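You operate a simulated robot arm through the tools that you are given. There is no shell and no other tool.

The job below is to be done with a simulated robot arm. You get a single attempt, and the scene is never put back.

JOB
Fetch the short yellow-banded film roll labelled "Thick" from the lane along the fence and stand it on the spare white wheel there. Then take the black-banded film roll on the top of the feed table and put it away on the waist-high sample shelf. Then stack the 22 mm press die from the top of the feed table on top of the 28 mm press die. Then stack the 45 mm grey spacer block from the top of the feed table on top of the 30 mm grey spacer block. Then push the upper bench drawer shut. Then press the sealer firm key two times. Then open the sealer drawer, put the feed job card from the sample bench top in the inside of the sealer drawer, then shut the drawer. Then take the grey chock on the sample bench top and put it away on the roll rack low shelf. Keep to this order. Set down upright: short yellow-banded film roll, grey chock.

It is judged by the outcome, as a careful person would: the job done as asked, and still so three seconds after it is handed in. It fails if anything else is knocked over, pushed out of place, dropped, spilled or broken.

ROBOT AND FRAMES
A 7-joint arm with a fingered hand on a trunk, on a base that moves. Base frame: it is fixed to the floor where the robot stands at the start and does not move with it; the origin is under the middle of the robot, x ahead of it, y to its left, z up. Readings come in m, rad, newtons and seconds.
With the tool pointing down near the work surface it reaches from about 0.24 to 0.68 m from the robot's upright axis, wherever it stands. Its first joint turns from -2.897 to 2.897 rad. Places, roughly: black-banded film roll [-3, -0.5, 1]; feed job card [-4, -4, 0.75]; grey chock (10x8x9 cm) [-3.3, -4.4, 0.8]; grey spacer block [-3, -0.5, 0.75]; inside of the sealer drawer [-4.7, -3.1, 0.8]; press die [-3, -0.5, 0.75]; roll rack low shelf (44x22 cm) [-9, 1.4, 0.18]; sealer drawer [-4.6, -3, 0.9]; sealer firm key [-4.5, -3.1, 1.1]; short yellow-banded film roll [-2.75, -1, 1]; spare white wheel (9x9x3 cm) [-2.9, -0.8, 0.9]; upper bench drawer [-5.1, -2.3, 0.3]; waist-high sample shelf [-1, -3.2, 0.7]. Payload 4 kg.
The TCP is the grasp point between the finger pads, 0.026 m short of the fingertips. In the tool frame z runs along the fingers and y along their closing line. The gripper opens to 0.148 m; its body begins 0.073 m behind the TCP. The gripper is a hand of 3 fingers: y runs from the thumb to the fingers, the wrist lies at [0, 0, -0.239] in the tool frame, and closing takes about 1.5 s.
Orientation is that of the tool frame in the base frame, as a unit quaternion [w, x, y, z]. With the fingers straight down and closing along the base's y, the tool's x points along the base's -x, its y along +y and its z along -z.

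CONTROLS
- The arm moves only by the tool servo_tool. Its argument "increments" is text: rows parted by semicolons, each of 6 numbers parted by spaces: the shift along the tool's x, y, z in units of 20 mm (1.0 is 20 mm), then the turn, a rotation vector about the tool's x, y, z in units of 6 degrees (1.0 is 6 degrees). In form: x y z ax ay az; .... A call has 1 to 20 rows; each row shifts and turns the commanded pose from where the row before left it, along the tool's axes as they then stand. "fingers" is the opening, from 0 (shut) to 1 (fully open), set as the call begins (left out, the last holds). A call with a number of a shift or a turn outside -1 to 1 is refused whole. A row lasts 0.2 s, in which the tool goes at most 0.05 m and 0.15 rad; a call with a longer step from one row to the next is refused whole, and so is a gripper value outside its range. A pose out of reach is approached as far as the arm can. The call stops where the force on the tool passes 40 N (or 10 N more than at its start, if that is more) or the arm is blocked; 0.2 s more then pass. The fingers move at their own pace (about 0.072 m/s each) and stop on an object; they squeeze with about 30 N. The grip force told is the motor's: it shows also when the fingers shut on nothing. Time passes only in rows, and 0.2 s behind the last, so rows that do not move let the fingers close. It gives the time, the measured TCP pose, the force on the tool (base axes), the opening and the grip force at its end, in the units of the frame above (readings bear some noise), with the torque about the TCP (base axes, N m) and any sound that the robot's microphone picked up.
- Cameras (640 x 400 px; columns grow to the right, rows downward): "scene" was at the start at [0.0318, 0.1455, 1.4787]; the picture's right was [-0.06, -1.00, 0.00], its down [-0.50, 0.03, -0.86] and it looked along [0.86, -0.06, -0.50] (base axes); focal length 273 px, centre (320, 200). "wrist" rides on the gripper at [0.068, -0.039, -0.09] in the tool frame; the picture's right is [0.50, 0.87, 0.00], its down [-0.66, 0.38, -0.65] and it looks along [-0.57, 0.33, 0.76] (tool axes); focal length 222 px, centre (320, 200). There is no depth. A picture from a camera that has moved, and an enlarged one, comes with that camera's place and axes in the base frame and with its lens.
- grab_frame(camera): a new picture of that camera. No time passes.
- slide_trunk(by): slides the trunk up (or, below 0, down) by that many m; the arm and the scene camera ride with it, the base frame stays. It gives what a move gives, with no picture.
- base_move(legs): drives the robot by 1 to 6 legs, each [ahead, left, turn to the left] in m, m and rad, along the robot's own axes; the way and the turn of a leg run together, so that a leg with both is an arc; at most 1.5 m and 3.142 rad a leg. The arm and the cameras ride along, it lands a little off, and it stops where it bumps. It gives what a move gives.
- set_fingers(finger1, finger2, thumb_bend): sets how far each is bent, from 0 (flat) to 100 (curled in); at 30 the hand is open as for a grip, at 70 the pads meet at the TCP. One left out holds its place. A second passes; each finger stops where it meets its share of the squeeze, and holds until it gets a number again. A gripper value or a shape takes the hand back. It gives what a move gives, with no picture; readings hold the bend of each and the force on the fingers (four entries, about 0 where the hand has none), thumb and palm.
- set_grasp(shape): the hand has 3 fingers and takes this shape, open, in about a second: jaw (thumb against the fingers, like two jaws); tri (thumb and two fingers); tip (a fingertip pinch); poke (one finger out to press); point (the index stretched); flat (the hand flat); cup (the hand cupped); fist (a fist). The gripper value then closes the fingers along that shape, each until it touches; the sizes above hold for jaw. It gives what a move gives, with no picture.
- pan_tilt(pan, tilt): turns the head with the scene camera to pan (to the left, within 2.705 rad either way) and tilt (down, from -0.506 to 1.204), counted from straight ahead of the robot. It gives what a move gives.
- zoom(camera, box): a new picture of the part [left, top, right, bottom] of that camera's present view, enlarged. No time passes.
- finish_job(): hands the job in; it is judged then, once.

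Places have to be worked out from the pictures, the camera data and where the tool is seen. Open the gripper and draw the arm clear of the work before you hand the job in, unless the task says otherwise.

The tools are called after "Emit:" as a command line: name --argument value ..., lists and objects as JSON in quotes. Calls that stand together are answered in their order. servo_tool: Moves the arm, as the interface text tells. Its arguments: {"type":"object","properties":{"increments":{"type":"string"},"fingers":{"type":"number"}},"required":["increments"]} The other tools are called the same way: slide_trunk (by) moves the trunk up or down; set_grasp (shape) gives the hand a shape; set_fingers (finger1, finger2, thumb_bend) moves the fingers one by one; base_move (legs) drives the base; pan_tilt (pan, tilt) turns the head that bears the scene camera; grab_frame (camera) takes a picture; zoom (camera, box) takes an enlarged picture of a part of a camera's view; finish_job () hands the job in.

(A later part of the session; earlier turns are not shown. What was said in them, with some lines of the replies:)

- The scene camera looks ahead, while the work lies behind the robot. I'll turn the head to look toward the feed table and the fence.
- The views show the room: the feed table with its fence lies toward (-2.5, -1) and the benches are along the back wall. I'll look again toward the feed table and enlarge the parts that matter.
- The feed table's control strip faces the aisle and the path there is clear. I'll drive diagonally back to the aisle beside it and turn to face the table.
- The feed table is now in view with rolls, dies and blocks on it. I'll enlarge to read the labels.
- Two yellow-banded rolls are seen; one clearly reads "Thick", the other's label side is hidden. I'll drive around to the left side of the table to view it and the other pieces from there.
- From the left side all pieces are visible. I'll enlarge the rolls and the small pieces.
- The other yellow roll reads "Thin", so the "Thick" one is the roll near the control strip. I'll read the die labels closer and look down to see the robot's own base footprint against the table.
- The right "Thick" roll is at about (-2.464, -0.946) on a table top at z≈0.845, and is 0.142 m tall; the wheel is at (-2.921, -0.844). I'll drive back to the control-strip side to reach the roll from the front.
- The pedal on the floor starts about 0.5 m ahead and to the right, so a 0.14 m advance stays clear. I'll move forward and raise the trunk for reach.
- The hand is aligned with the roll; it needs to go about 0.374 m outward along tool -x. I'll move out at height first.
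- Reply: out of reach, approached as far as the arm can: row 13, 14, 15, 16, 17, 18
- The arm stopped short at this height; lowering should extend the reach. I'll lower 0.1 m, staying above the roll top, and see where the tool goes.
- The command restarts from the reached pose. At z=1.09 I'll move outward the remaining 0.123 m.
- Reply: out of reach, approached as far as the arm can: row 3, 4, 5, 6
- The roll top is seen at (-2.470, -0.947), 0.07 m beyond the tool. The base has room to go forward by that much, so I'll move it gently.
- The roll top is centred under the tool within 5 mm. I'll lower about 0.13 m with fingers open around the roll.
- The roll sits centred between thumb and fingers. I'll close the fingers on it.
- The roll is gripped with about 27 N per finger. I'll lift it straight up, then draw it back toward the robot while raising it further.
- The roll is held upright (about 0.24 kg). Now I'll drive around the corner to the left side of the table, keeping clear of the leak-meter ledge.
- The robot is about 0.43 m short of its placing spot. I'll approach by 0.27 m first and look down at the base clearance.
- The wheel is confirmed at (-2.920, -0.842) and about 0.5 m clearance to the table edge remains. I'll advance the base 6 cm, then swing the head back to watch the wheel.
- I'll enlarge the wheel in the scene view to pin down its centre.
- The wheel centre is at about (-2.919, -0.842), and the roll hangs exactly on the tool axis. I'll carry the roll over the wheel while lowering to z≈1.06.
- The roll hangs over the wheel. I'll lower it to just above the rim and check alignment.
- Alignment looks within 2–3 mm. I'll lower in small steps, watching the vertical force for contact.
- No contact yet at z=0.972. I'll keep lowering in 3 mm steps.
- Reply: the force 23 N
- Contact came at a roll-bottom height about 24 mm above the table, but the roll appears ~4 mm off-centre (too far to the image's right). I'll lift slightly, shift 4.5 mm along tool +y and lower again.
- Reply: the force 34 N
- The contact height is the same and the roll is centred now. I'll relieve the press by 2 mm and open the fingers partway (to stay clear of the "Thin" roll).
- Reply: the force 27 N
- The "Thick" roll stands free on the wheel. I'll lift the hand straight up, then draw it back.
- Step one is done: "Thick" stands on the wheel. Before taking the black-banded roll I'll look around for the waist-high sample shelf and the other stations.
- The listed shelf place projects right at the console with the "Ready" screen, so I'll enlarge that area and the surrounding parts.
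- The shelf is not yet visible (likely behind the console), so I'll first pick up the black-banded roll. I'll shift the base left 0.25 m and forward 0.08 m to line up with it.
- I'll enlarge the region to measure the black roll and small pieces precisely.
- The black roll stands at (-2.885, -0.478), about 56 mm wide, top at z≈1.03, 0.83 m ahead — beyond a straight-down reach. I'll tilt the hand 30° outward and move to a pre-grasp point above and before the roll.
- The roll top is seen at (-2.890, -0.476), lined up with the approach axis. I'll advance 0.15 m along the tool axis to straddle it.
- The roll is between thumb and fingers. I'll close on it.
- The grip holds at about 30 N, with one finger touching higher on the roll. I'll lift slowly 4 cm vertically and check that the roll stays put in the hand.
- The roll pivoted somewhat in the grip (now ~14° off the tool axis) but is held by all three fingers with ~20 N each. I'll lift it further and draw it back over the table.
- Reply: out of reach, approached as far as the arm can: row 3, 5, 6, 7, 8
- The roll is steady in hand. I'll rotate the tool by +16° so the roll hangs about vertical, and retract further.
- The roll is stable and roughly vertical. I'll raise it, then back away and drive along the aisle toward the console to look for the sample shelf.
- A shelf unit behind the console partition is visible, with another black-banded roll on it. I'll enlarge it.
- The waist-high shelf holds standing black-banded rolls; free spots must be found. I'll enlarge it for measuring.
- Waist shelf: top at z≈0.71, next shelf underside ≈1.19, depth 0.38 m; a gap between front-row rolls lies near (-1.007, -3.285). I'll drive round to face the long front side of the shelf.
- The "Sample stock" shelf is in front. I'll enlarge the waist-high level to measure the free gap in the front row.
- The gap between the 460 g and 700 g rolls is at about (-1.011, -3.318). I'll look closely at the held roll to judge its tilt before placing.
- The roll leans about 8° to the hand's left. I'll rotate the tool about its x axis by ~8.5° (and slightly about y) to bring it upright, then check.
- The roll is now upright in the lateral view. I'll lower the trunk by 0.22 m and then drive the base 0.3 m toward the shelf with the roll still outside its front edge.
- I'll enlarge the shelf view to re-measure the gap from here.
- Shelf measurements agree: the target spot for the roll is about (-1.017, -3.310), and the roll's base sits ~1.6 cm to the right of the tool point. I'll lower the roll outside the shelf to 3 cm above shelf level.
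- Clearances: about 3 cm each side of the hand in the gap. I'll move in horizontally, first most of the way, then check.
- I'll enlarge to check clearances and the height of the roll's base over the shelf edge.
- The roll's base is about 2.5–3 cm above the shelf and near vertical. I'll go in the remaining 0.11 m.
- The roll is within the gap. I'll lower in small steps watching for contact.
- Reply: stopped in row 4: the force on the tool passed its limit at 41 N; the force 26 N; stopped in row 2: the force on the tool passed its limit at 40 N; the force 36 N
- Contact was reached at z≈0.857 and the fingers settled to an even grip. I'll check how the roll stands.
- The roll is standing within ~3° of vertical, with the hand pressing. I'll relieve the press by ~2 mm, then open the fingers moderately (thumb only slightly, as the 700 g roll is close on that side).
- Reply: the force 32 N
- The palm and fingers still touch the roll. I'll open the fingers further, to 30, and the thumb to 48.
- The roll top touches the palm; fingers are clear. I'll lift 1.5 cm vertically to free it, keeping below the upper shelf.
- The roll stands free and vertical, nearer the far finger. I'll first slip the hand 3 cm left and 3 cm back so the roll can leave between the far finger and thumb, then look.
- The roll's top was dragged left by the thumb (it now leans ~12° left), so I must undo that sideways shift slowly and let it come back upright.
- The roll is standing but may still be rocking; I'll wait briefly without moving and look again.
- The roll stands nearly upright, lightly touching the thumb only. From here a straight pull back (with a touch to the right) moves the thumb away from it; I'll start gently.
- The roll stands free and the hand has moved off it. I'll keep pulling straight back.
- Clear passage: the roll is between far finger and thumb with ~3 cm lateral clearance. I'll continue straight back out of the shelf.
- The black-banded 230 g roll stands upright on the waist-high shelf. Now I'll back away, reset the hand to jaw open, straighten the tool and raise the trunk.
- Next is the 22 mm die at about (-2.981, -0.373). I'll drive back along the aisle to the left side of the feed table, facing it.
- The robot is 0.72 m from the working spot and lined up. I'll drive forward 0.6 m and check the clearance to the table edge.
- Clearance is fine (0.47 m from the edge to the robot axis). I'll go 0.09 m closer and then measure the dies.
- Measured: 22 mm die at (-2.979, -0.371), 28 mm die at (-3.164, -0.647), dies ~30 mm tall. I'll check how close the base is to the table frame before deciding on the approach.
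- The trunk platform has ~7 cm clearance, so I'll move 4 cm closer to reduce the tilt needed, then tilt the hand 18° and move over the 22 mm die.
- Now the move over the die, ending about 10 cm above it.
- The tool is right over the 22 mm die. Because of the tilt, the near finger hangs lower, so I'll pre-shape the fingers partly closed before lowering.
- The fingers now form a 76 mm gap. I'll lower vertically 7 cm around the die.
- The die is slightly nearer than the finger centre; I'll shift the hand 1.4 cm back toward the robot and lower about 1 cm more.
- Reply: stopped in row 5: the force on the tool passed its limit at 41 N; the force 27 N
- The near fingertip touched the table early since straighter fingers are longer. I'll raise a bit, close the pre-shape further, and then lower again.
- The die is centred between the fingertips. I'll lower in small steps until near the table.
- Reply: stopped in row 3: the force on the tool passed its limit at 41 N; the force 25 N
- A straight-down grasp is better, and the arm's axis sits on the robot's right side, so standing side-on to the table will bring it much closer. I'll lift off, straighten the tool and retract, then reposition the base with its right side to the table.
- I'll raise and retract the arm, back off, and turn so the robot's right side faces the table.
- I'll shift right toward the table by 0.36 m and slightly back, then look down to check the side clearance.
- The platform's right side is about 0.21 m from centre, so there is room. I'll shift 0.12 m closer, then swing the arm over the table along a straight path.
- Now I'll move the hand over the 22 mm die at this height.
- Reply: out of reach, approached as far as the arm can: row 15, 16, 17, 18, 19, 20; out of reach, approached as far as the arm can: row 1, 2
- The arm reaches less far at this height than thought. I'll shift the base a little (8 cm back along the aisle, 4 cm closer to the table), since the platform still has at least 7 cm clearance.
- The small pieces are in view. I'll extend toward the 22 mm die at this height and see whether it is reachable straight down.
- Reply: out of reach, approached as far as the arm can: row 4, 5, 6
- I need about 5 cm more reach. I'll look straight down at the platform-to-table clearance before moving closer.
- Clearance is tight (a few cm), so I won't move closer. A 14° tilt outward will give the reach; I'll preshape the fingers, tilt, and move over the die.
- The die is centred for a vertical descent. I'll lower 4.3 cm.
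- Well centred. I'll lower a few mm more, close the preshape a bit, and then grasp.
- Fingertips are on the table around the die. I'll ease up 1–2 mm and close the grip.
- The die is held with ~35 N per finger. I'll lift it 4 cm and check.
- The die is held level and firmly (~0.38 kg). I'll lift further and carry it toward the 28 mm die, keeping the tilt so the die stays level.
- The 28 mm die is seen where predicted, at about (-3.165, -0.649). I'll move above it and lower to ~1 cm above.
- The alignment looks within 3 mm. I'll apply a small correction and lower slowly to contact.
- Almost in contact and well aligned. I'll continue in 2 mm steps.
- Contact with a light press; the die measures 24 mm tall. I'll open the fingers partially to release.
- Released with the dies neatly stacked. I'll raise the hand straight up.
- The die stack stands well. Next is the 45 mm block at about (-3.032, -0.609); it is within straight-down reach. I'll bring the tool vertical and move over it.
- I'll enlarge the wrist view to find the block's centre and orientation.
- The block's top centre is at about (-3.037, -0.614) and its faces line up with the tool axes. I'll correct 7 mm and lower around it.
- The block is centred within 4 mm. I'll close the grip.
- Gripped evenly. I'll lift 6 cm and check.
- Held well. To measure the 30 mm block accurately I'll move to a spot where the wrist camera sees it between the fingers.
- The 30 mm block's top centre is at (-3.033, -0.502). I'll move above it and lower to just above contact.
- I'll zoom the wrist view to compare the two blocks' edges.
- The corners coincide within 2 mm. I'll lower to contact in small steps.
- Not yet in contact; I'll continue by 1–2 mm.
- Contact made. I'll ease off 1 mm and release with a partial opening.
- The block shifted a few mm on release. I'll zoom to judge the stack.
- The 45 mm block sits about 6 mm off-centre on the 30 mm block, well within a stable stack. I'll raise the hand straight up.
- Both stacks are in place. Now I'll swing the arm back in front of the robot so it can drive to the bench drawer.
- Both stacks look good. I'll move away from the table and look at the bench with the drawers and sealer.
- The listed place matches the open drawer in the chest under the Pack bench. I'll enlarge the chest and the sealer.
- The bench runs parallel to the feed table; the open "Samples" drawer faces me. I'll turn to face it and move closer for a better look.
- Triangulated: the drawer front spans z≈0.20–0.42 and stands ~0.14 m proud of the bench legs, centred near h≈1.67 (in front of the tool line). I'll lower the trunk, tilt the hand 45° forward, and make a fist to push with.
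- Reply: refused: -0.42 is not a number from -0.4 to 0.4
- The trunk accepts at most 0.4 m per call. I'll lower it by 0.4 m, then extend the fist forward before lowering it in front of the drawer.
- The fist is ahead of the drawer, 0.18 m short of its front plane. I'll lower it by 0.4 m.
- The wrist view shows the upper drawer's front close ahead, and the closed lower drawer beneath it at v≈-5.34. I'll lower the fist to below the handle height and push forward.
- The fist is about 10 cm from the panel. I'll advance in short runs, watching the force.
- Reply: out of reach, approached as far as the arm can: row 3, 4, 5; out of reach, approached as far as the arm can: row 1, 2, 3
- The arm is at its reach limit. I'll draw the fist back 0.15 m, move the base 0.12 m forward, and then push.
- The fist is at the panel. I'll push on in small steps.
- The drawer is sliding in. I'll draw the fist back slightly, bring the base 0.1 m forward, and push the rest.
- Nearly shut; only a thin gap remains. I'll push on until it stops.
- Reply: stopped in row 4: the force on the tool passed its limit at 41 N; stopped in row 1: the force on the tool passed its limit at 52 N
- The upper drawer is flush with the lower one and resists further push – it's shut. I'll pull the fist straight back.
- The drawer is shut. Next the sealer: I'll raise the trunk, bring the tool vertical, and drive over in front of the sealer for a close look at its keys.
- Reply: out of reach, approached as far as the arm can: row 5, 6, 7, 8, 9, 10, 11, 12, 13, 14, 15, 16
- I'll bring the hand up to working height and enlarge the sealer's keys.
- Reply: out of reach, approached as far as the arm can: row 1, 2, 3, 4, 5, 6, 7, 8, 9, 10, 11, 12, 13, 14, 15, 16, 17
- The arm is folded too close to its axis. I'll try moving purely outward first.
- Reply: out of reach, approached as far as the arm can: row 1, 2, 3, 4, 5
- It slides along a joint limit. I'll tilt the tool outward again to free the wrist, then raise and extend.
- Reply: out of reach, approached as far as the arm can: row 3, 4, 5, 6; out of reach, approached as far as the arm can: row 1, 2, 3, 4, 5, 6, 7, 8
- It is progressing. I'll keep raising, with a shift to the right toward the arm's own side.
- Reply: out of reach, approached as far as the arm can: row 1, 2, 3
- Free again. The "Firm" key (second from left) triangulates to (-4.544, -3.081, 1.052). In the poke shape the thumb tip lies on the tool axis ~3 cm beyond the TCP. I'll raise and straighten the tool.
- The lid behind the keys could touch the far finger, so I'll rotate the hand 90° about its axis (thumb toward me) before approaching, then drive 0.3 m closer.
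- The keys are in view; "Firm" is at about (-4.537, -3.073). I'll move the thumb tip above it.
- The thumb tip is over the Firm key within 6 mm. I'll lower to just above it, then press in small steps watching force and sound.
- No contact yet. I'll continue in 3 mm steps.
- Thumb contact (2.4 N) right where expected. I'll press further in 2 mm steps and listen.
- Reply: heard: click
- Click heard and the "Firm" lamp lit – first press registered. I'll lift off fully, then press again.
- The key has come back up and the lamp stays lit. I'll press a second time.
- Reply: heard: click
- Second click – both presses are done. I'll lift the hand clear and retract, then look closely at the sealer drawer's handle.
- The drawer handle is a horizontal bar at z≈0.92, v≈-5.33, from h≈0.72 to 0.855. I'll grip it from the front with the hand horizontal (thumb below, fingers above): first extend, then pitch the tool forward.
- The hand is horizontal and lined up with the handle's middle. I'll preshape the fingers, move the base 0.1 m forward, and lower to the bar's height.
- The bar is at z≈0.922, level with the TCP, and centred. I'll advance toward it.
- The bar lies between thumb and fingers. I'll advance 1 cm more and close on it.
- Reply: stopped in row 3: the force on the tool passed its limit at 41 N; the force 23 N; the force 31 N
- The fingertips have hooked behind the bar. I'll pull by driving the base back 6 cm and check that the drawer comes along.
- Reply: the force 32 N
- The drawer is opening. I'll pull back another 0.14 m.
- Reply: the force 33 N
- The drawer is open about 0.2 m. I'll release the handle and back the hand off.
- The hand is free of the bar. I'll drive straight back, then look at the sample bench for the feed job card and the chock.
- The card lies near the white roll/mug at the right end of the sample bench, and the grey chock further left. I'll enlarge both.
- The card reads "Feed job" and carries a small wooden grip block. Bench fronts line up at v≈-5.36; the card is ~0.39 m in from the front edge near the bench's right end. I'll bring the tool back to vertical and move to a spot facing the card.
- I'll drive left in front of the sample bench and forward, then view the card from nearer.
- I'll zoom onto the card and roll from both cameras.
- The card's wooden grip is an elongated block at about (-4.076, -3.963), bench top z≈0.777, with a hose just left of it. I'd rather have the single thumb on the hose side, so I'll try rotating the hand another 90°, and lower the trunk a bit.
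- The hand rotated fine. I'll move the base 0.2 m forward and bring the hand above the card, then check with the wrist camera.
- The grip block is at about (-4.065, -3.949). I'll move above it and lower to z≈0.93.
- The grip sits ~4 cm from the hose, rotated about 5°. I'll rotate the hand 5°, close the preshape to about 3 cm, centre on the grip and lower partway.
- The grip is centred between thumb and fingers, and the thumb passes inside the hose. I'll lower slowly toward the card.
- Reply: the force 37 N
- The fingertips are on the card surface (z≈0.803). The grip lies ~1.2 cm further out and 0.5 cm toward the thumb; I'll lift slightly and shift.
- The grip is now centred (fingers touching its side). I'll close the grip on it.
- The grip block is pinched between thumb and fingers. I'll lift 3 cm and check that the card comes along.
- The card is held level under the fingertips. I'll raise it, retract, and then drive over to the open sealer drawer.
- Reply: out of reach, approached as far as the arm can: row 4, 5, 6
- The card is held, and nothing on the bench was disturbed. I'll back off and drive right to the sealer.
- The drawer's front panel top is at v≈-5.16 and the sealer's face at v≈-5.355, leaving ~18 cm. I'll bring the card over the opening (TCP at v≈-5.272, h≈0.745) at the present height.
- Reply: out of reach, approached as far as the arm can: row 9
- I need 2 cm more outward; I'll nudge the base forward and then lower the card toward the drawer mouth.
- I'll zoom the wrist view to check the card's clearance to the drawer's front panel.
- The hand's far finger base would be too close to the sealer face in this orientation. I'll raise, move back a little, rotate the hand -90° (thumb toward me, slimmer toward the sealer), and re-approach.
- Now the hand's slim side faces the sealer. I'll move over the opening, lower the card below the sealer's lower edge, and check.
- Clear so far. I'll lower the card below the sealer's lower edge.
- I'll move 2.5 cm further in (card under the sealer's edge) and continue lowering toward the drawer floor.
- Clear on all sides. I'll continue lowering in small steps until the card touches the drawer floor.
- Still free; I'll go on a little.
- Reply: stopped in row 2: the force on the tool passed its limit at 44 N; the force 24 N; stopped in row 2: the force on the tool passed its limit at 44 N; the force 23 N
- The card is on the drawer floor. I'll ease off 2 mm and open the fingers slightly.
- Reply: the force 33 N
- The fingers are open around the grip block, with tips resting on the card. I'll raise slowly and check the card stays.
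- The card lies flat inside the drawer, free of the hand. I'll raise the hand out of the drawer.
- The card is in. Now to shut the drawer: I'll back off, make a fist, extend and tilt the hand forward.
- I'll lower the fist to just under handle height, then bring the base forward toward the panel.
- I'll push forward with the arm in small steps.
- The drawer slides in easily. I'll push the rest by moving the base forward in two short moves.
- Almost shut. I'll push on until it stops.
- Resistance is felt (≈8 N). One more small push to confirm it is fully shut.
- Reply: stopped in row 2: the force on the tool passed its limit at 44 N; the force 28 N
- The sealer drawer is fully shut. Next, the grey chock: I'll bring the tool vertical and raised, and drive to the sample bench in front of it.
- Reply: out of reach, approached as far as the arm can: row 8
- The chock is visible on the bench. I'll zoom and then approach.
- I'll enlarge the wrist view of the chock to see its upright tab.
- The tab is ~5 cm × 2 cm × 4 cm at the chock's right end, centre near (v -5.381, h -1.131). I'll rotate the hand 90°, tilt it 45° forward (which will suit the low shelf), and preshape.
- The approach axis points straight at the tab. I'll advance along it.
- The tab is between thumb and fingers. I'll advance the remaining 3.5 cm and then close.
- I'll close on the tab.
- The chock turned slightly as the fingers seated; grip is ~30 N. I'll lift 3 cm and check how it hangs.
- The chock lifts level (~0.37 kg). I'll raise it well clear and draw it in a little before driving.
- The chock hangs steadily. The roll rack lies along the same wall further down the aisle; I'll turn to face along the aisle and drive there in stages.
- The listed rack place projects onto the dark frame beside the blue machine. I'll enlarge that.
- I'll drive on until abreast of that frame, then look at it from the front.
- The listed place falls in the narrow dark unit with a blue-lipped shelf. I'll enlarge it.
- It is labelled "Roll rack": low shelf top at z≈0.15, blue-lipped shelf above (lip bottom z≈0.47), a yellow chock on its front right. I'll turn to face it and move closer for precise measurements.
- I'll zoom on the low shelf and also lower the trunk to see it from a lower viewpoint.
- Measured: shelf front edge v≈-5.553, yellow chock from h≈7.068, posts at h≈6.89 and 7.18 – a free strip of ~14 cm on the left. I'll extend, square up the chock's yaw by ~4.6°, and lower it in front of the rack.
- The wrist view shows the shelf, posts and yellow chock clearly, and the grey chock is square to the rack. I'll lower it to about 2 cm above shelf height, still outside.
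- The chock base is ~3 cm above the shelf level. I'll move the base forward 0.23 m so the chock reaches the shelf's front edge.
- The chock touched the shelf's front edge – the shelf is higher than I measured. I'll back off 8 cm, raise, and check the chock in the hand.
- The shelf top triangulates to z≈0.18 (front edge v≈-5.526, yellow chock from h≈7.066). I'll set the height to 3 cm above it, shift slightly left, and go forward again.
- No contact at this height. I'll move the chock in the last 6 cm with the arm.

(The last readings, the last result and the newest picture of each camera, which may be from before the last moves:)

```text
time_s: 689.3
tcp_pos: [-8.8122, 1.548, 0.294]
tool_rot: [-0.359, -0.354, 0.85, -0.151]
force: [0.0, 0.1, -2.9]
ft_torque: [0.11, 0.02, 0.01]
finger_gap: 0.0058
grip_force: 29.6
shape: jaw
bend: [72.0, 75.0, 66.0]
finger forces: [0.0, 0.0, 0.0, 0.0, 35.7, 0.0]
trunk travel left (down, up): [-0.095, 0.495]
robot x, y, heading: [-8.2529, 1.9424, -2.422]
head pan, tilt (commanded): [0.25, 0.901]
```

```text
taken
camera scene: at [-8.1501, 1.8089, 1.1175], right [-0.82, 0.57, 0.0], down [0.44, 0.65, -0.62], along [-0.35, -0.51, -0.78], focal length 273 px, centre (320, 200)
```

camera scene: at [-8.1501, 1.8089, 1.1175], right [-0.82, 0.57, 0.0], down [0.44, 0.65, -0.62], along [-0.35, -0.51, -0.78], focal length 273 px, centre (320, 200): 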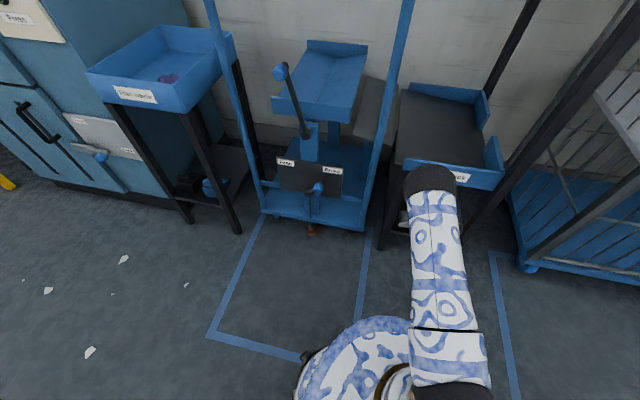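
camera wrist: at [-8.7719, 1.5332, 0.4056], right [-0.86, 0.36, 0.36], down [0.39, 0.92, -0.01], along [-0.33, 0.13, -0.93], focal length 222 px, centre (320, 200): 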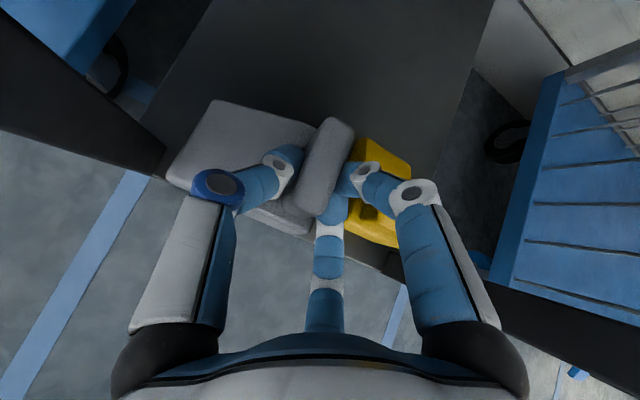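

The chock is over the shelf with ~3 cm clearance between fingers and the yellow chock. I'll lower gently to contact.

Emit:
servo_tool --increments "-0.215 0 0.21 0 0 0; -0.215 0 0.21 0 0 0; -0.215 0 0.21 0 0 0; 0 0 0 0 0 0"

Emit:
servo_tool --increments "-0.107 0 0.105 0 0 0; 0 0 0 0 0 0"

Emit:
servo_tool --increments "-0.107 0 0.105 0 0 0; 0 0 0 0 0 0"

Emit:
servo_tool --increments "-0.107 0 0.105 0 0 0; 0 0 0 0 0 0"

```text
time_s: 690.3
tcp_pos: [-8.8125, 1.5462, 0.2758]
tool_rot: [-0.359, -0.354, 0.85, -0.15]
force: [0.8, 0.3, -3.9]
ft_torque: [0.12, 0.02, -0.01]
finger_gap: 0.0059
grip_force: 30.4
shape: jaw
bend: [72.0, 75.0, 66.0]
finger forces: [0.0, 0.1, 0.0, 0.0, 35.6, 0.0]
trunk travel left (down, up): [-0.095, 0.495]
robot x, y, heading: [-8.2519, 1.9452, -2.425]
head pan, tilt (commanded): [0.25, 0.901]
```

```text
time_s: 690.9
tcp_pos: [-8.8117, 1.5463, 0.2721]
tool_rot: [-0.359, -0.354, 0.851, -0.15]
force: [0.4, 0.4, -3.7]
ft_torque: [0.1, 0.01, 0.03]
finger_gap: 0.006
grip_force: 30.0
shape: jaw
bend: [72.0, 75.0, 66.0]
finger forces: [0.0, 0.1, 0.0, 0.1, 35.6, 0.0]
trunk travel left (down, up): [-0.095, 0.495]
robot x, y, heading: [-8.2518, 1.9436, -2.422]
head pan, tilt (commanded): [0.25, 0.901]
```

```text
time_s: 691.5
tcp_pos: [-8.8121, 1.5478, 0.2707]
tool_rot: [-0.359, -0.354, 0.851, -0.15]
force: [-0.4, 0.4, -4.0]
ft_torque: [0.07, 0.04, 0.0]
finger_gap: 0.0058
grip_force: 29.8
shape: jaw
bend: [72.0, 75.0, 66.0]
finger forces: [0.1, 0.1, 0.0, 0.0, 35.6, 0.1]
trunk travel left (down, up): [-0.095, 0.495]
robot x, y, heading: [-8.2527, 1.9427, -2.422]
head pan, tilt (commanded): [0.25, 0.901]
```

```text
time_s: 692.1
tcp_pos: [-8.813, 1.547, 0.2673]
tool_rot: [-0.359, -0.353, 0.851, -0.149]
force: [-0.2, 1.8, -1.3]
ft_torque: [-0.01, 0.0, 0.03]
finger_gap: 0.0058
grip_force: 30.6
shape: jaw
bend: [72.0, 75.0, 66.0]
finger forces: [0.0, 0.0, 0.0, 0.1, 34.8, 0.1]
trunk travel left (down, up): [-0.095, 0.495]
robot x, y, heading: [-8.2539, 1.9446, -2.419]
head pan, tilt (commanded): [0.25, 0.901]
```

Contact is beginning at TCP z≈0.267. I'll press on a couple of millimetres so the base sits flat.

Emit:
servo_tool --increments "-0.07 0 0.07 0 0 0; 0 0 0 0 0 0"

Emit:
servo_tool --increments "-0.07 0 0.07 0 0 0; 0 0 0 0 0 0"

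Emit:
grab_frame --camera "wrist"

```text
time_s: 692.7
tcp_pos: [-8.8128, 1.5488, 0.2651]
tool_rot: [-0.359, -0.353, 0.851, -0.15]
force: [-0.4, 4.1, 1.2]
ft_torque: [-0.06, -0.01, -0.02]
finger_gap: 0.0059
grip_force: 30.2
shape: jaw
bend: [72.0, 75.0, 67.0]
finger forces: [0.1, 0.1, 0.0, 0.1, 34.2, 0.0]
trunk travel left (down, up): [-0.095, 0.495]
robot x, y, heading: [-8.2528, 1.945, -2.423]
head pan, tilt (commanded): [0.25, 0.901]
```

```text
time_s: 693.3
tcp_pos: [-8.8124, 1.5468, 0.2632]
tool_rot: [-0.358, -0.354, 0.851, -0.15]
force: [-1.7, 5.5, 2.8]
ft_torque: [-0.11, -0.02, -0.01]
finger_gap: 0.0059
grip_force: 30.3
shape: jaw
bend: [72.0, 75.0, 67.0]
finger forces: [0.1, 0.0, 0.0, 0.1, 34.5, 0.1]
trunk travel left (down, up): [-0.095, 0.495]
robot x, y, heading: [-8.257, 1.9477, -2.426]
head pan, tilt (commanded): [0.25, 0.901]
```

```text
taken
camera wrist: at [-8.7725, 1.5334, 0.375], right [-0.86, 0.36, 0.36], down [0.39, 0.92, -0.01], along [-0.34, 0.13, -0.93], focal length 222 px, centre (320, 200)
```

wrist: 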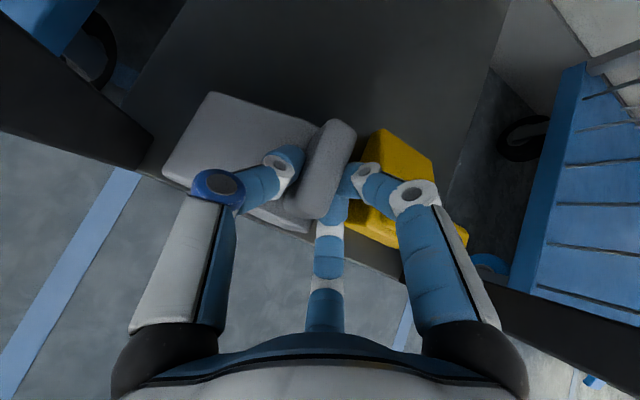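

The chock rests on the shelf but right at its front edge. I'll lift a few mm, move 1.2 cm further in, and set it down again.

Emit:
servo_tool --increments "0.25 0 -0.245 0 0 0; 0.14 0 -0.14 0 0 0; 0.21 0.05 0.215 0 0 0; 0.21 0.05 0.215 0 0 0; 0 0 0 0 0 0"

Emit:
servo_tool --increments "-0.14 0 0.14 0 0 0; -0.11 0 0.105 0 0 0; 0 0 0 0 0 0"

Emit:
servo_tool --increments "-0.09 0 0.087 0 0 0; 0 0 0 0 0 0"

Emit:
grab_frame --camera "wrist"

```text
time_s: 694.5
tcp_pos: [-8.8221, 1.5415, 0.273]
tool_rot: [-0.36, -0.354, 0.85, -0.15]
force: [-0.1, -0.3, -2.4]
ft_torque: [0.09, 0.04, 0.01]
finger_gap: 0.0058
grip_force: 30.0
shape: jaw
bend: [72.0, 75.0, 67.0]
finger forces: [0.0, 0.0, 0.0, 0.0, 35.8, 0.0]
trunk travel left (down, up): [-0.095, 0.495]
robot x, y, heading: [-8.2543, 1.9451, -2.422]
head pan, tilt (commanded): [0.25, 0.901]
```

```text
time_s: 695.3
tcp_pos: [-8.8228, 1.5405, 0.2669]
tool_rot: [-0.359, -0.353, 0.851, -0.15]
force: [-0.2, 1.0, -1.6]
ft_torque: [0.04, 0.01, 0.05]
finger_gap: 0.0058
grip_force: 30.4
shape: jaw
bend: [72.0, 75.0, 67.0]
finger forces: [0.0, 0.1, 0.0, 0.0, 35.6, 0.1]
trunk travel left (down, up): [-0.095, 0.495]
robot x, y, heading: [-8.2541, 1.9441, -2.423]
head pan, tilt (commanded): [0.25, 0.901]
```

```text
time_s: 695.9
tcp_pos: [-8.8224, 1.5415, 0.2648]
tool_rot: [-0.359, -0.353, 0.851, -0.15]
force: [-0.4, 3.1, 0.0]
ft_torque: [-0.04, 0.01, 0.01]
finger_gap: 0.0058
grip_force: 29.9
shape: jaw
bend: [72.0, 75.0, 67.0]
finger forces: [0.1, 0.0, 0.0, 0.0, 35.3, 0.0]
trunk travel left (down, up): [-0.095, 0.495]
robot x, y, heading: [-8.2534, 1.9465, -2.424]
head pan, tilt (commanded): [0.25, 0.901]
```

```text
taken
camera wrist: at [-8.7828, 1.5266, 0.3766], right [-0.86, 0.36, 0.36], down [0.39, 0.92, -0.01], along [-0.34, 0.13, -0.93], focal length 222 px, centre (320, 200)
```

wrist: 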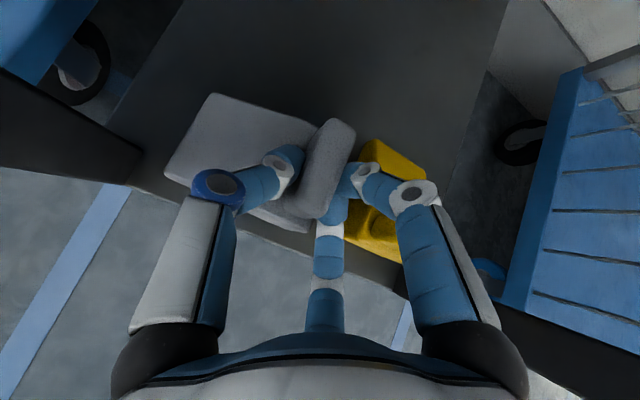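

The chock is now ~2 cm inside the shelf edge. I'll release with a small finger opening.

Emit:
servo_tool --increments "-0.05 0 0.05 0 0 0; 0 0 0 0 0 0"

Emit:
set_fingers --finger1 62 --finger2 62 --thumb_bend 56

Emit:
grab_frame --camera "wrist"

```text
time_s: 696.5
tcp_pos: [-8.8234, 1.5405, 0.2638]
tool_rot: [-0.358, -0.354, 0.851, -0.15]
force: [-2.6, 5.7, 1.5]
ft_torque: [-0.09, -0.03, -0.01]
finger_gap: 0.006
grip_force: 30.6
shape: jaw
bend: [72.0, 75.0, 67.0]
finger forces: [0.0, 0.1, 0.0, 0.0, 34.5, 0.0]
trunk travel left (down, up): [-0.095, 0.495]
robot x, y, heading: [-8.2533, 1.9458, -2.426]
head pan, tilt (commanded): [0.25, 0.901]
```

```text
time_s: 697.5
tcp_pos: [-8.8218, 1.5399, 0.263]
tool_rot: [-0.359, -0.353, 0.851, -0.149]
force: [-0.7, -0.2, 6.9]
ft_torque: [0.01, 0.11, 0.0]
finger_gap: 0.0334
grip_force: 4.1
shape: fingers
bend: [62.0, 67.0, 56.0]
finger forces: [0.6, 7.5, 0.1, 0.1, 0.1, 0.0]
trunk travel left (down, up): [-0.095, 0.495]
robot x, y, heading: [-8.2493, 1.9461, -2.422]
head pan, tilt (commanded): [0.25, 0.901]
```

```text
taken
camera wrist: at [-8.7826, 1.5263, 0.3754], right [-0.86, 0.36, 0.36], down [0.38, 0.92, -0.01], along [-0.34, 0.12, -0.93], focal length 222 px, centre (320, 200)
```

wrist: 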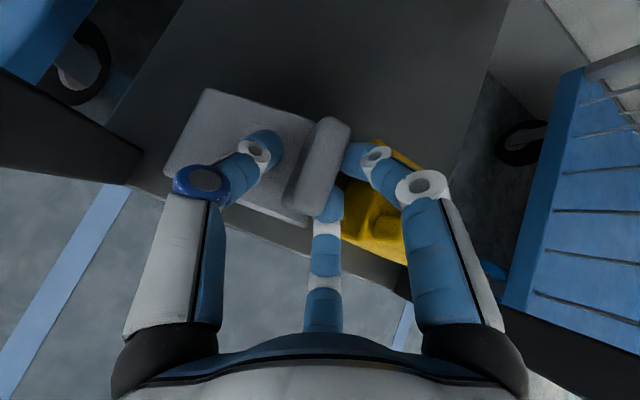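

The chock sits free. I'll draw the hand back along its axis gently.

Emit:
servo_tool --increments "0.1 0 -0.3 0 0 0; 0 0 -0.5 0 0 0; 0 0 -0.5 0 0 0; 0 0 0 0 0 0"

Emit:
grab_frame --camera "wrist"

```text
time_s: 698.5
tcp_pos: [-8.8089, 1.5529, 0.2824]
tool_rot: [-0.358, -0.354, 0.851, -0.15]
force: [1.2, -0.1, -0.2]
ft_torque: [-0.02, 0.03, -0.01]
finger_gap: 0.0335
grip_force: 0.0
shape: fingers
bend: [62.0, 62.0, 56.0]
finger forces: [0.0, 0.0, 0.0, 0.0, 0.0, 0.0]
trunk travel left (down, up): [-0.095, 0.495]
robot x, y, heading: [-8.2516, 1.9437, -2.424]
head pan, tilt (commanded): [0.25, 0.901]
```

```text
taken
camera wrist: at [-8.7697, 1.5383, 0.3946], right [-0.86, 0.36, 0.36], down [0.38, 0.92, -0.01], along [-0.34, 0.13, -0.93], focal length 222 px, centre (320, 200)
```

wrist: 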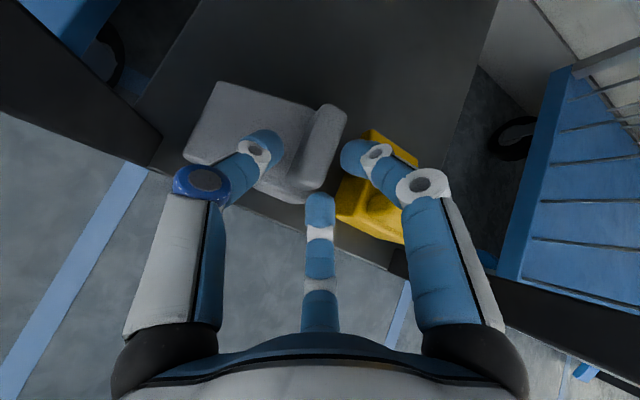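

The chock stands on its own and the fingers are clear. I'll retract fully.

Emit:
servo_tool --increments "0 0 -0.7 0 0 0; 0 0 -0.8 0 0 0; 0 0 -1 0 0 0; 0 0 -1 0 0 0; -0.3 0 -1 0 0 0; -0.3 0 -1 0 0 0; 0 0 0 0 0 0"

Emit:
base_move --legs '[[-0.3, 0, 0]]'

Emit:
grab_frame --camera "wrist"

Emit:
pan_tilt --pan 0.1 --tilt 0.7

Emit:
zoom --camera "scene" --box '[300, 120, 460, 280]'

```text
time_s: 700.1
tcp_pos: [-8.7483, 1.6142, 0.3499]
tool_rot: [-0.359, -0.354, 0.85, -0.151]
force: [0.7, -0.6, -1.4]
ft_torque: [-0.03, -0.01, 0.0]
finger_gap: 0.0333
grip_force: 0.0
shape: fingers
bend: [62.0, 62.0, 56.0]
finger forces: [0.0, 0.1, 0.0, 0.1, 0.0, 0.0]
trunk travel left (down, up): [-0.095, 0.495]
robot x, y, heading: [-8.2537, 1.9469, -2.421]
head pan, tilt (commanded): [0.25, 0.901]
```

```text
time_s: 702.2
tcp_pos: [-8.5222, 1.8133, 0.3498]
tool_rot: [-0.359, -0.354, 0.85, -0.15]
force: [0.2, 0.4, -0.2]
ft_torque: [-0.03, -0.03, 0.0]
finger_gap: 0.0336
grip_force: 0.1
shape: fingers
bend: [62.0, 62.0, 56.0]
finger forces: [0.1, 0.1, 0.0, 0.1, 0.1, 0.0]
trunk travel left (down, up): [-0.095, 0.495]
robot x, y, heading: [-8.027, 2.144, -2.421]
head pan, tilt (commanded): [0.25, 0.901]
```

```text
taken
camera wrist: at [-8.4825, 1.7984, 0.462], right [-0.86, 0.36, 0.36], down [0.39, 0.92, -0.01], along [-0.34, 0.13, -0.93], focal length 222 px, centre (320, 200)
```

wrist: 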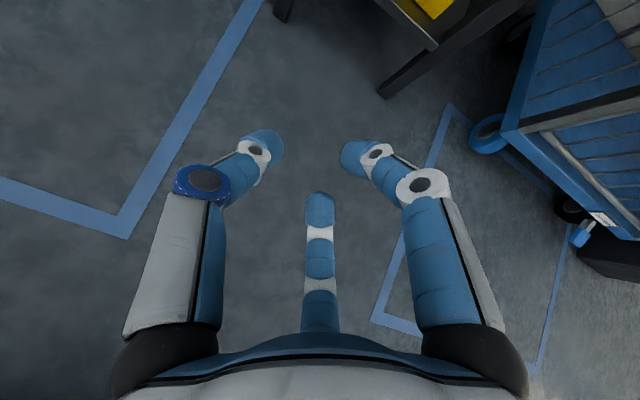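

```text
time_s: 702.9
tcp_pos: [-8.5223, 1.8116, 0.3503]
tool_rot: [-0.359, -0.353, 0.851, -0.15]
force: [0.5, 0.1, -1.0]
ft_torque: [-0.03, 0.0, 0.01]
finger_gap: 0.0336
grip_force: 0.0
shape: fingers
bend: [62.0, 62.0, 56.0]
finger forces: [0.1, 0.0, 0.0, 0.1, 0.0, 0.0]
trunk travel left (down, up): [-0.095, 0.495]
robot x, y, heading: [-8.0221, 2.1438, -2.424]
head pan, tilt (commanded): [0.099, 0.7]
```

```text
2.50 times, centred on (380, 200) of scene
camera zoom: at [-7.9387, 2.0074, 1.1336], right [-0.73, 0.68, 0.0], down [0.44, 0.47, -0.76], along [-0.52, -0.56, -0.64], focal length 682 px, centre (170, 200)
```

zoom: 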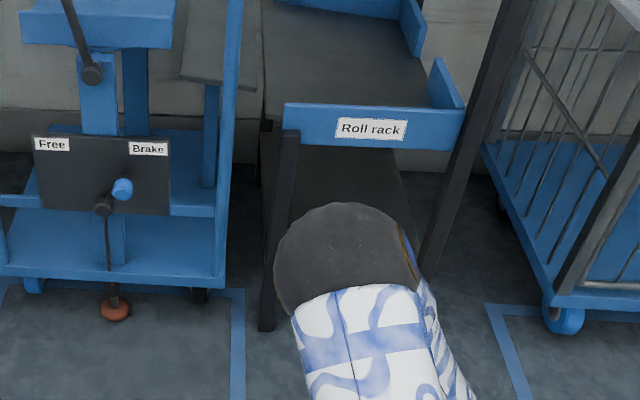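

The arm blocks the view. I'll raise the trunk and look again at the low shelf.

Emit:
slide_trunk --by 0.35

Emit:
base_move --legs '[[-0.3, 0.4, 0]]'

Emit:
pan_tilt --pan -0.3 --tilt 0.7

Emit:
grab_frame --camera "scene"

Emit:
zoom --camera "scene" --box '[300, 120, 460, 280]'

```text
time_s: 706.3
tcp_pos: [-8.5226, 1.8124, 0.7002]
tool_rot: [-0.359, -0.354, 0.85, -0.15]
force: [0.0, 0.1, 0.7]
ft_torque: [0.04, -0.02, -0.02]
finger_gap: 0.0339
grip_force: 0.1
shape: fingers
bend: [62.0, 62.0, 56.0]
finger forces: [0.1, 0.0, 0.0, 0.1, 0.1, 0.0]
trunk travel left (down, up): [-0.445, 0.145]
robot x, y, heading: [-8.0283, 2.141, -2.421]
head pan, tilt (commanded): [0.099, 0.7]
```

```text
time_s: 709.3
tcp_pos: [-8.0307, 1.7052, 0.6995]
tool_rot: [-0.359, -0.355, 0.85, -0.15]
force: [-0.1, 0.3, -0.4]
ft_torque: [-0.01, -0.03, 0.01]
finger_gap: 0.0333
grip_force: 0.0
shape: fingers
bend: [62.0, 62.0, 56.0]
finger forces: [0.1, 0.0, 0.0, 0.1, 0.0, 0.1]
trunk travel left (down, up): [-0.445, 0.145]
robot x, y, heading: [-7.5363, 2.0353, -2.42]
head pan, tilt (commanded): [0.099, 0.7]
```

```text
time_s: 710.1
tcp_pos: [-8.0322, 1.7045, 0.6998]
tool_rot: [-0.359, -0.354, 0.85, -0.15]
force: [0.2, 0.3, -0.2]
ft_torque: [-0.02, 0.03, 0.02]
finger_gap: 0.0336
grip_force: 0.0
shape: fingers
bend: [62.0, 62.0, 56.0]
finger forces: [0.0, 0.0, 0.0, 0.1, 0.0, 0.1]
trunk travel left (down, up): [-0.445, 0.145]
robot x, y, heading: [-7.5348, 2.0352, -2.426]
head pan, tilt (commanded): [-0.3, 0.7]
```

```text
taken
camera scene: at [-7.4677, 1.9287, 1.4837], right [-0.41, 0.91, 0.0], down [0.59, 0.26, -0.76], along [-0.7, -0.31, -0.64], focal length 273 px, centre (320, 200)
```

scene: 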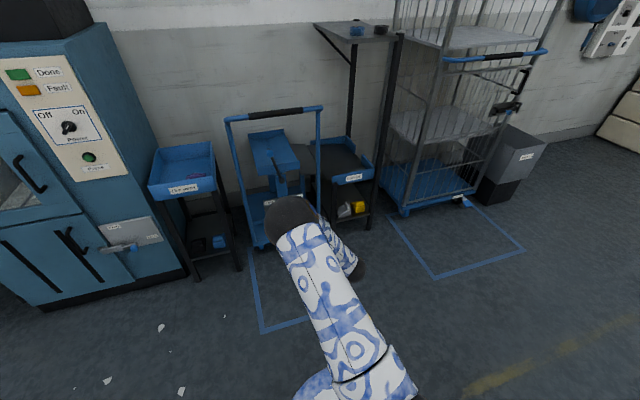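

```text
2.50 times, centred on (380, 200) of scene
camera zoom: at [-7.4677, 1.9287, 1.4837], right [-0.41, 0.91, 0.0], down [0.59, 0.26, -0.76], along [-0.7, -0.31, -0.64], focal length 682 px, centre (170, 200)
```

zoom: 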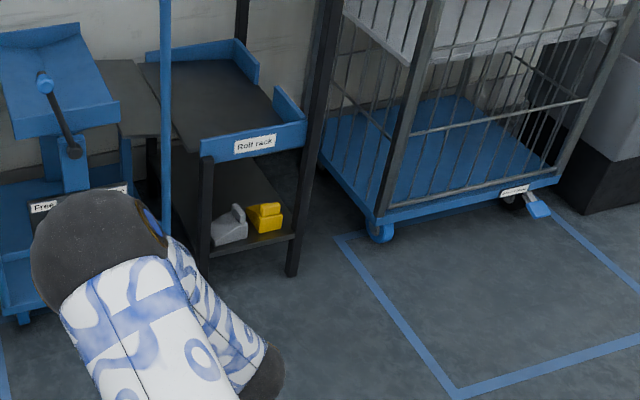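

The grey chock stands upright beside the yellow one. I'll zoom once more to be sure, then open the gripper and bring the arm to a clear raised pose.

Emit:
zoom --camera "scene" --box '[325, 180, 385, 235]'

Emit:
servo_tool --increments "0.7 0 -0.7 0 0 0; 0.7 0 -0.7 0 0 0; 0.7 0 -0.7 0 0 0; 0.7 0 -0.7 0 0 0; 0.7 0 -0.7 0 0 0; 0.7 0 -0.7 0 0 0; 0 0 0 0 0 0" --fingers 1

```text
7.27 times, centred on (355, 208) of scene
camera zoom: at [-7.4677, 1.9287, 1.4837], right [-0.41, 0.91, 0.0], down [0.59, 0.26, -0.76], along [-0.7, -0.31, -0.64], focal length 1983 px, centre (66, 146)
```

zoom: 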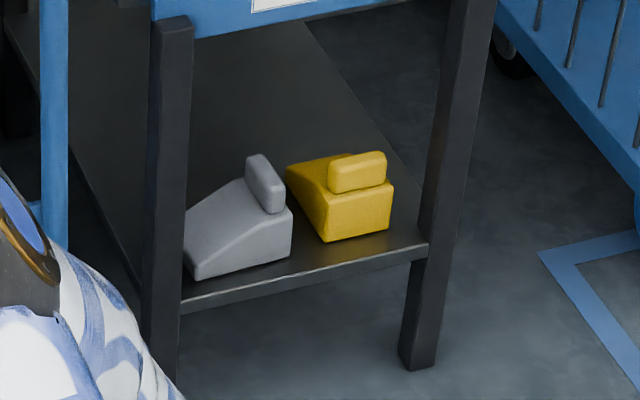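

```text
time_s: 711.7
tcp_pos: [-8.0309, 1.7076, 0.8194]
tool_rot: [-0.359, -0.354, 0.85, -0.15]
force: [0.3, 0.0, 0.3]
ft_torque: [-0.04, 0.03, -0.01]
finger_gap: 0.1479
grip_force: 0.1
shape: jaw
bend: [30.0, 30.0, 30.0]
finger forces: [0.0, 0.1, 0.0, 0.1, 0.0, 0.0]
trunk travel left (down, up): [-0.445, 0.145]
robot x, y, heading: [-7.5383, 2.0375, -2.416]
head pan, tilt (commanded): [-0.3, 0.7]
```

Everything has been carried out in order: the Thick roll on the wheel, the black-banded roll on the sample shelf, both stacks, the bench drawer shut, two Firm clicks, the card in the shut sealer drawer, and the chock upright on the roll rack's low shelf with the yellow one unmoved. The gripper is open and the arm is clear, so I hand the job in.

Emit:
finish_job

```text
The job is handed in.
```

I finished all eight steps in the order you gave and handed the job in. The gripper was open and the arm clear.

| Step | Result |
|---|---|
| "Thick" film roll | Standing upright on the spare white wheel. |
| Black-banded roll (230 g) | Standing on the waist-high sample shelf, in the front row. |
| Press dies | The 22 mm die is stacked on the 28 mm die, closely aligned. |
| Spacer blocks | The 45 mm block is on the 30 mm block. It shifted about 6 mm off centre on release, but the stack was stable. |
| Upper bench drawer | Pushed shut and flush with the lower drawer. |
| Sealer firm key | Pressed twice; I heard a click each time, and the "Firm" lamp lit. |
| Sealer drawer | Opened, the feed job card laid flat inside, then pushed fully shut. |
| Grey chock | Standing upright on the roll rack low shelf, beside the yellow chock. |

- **Checks at hand-in:** I did not go back to re-check the earlier steps. I checked the feed table before leaving it, the sample shelf and drawers right after each was done, and the chock at the end.
- **Black-banded roll:** the hand tilted it while letting go on the shelf. It came back upright and was standing on its own when I left.
- **Contact with the roll rack:** the chock touched the low shelf's front edge on the first try, because the shelf was higher than I had measured. I backed off and placed it again. The yellow chock did not move.
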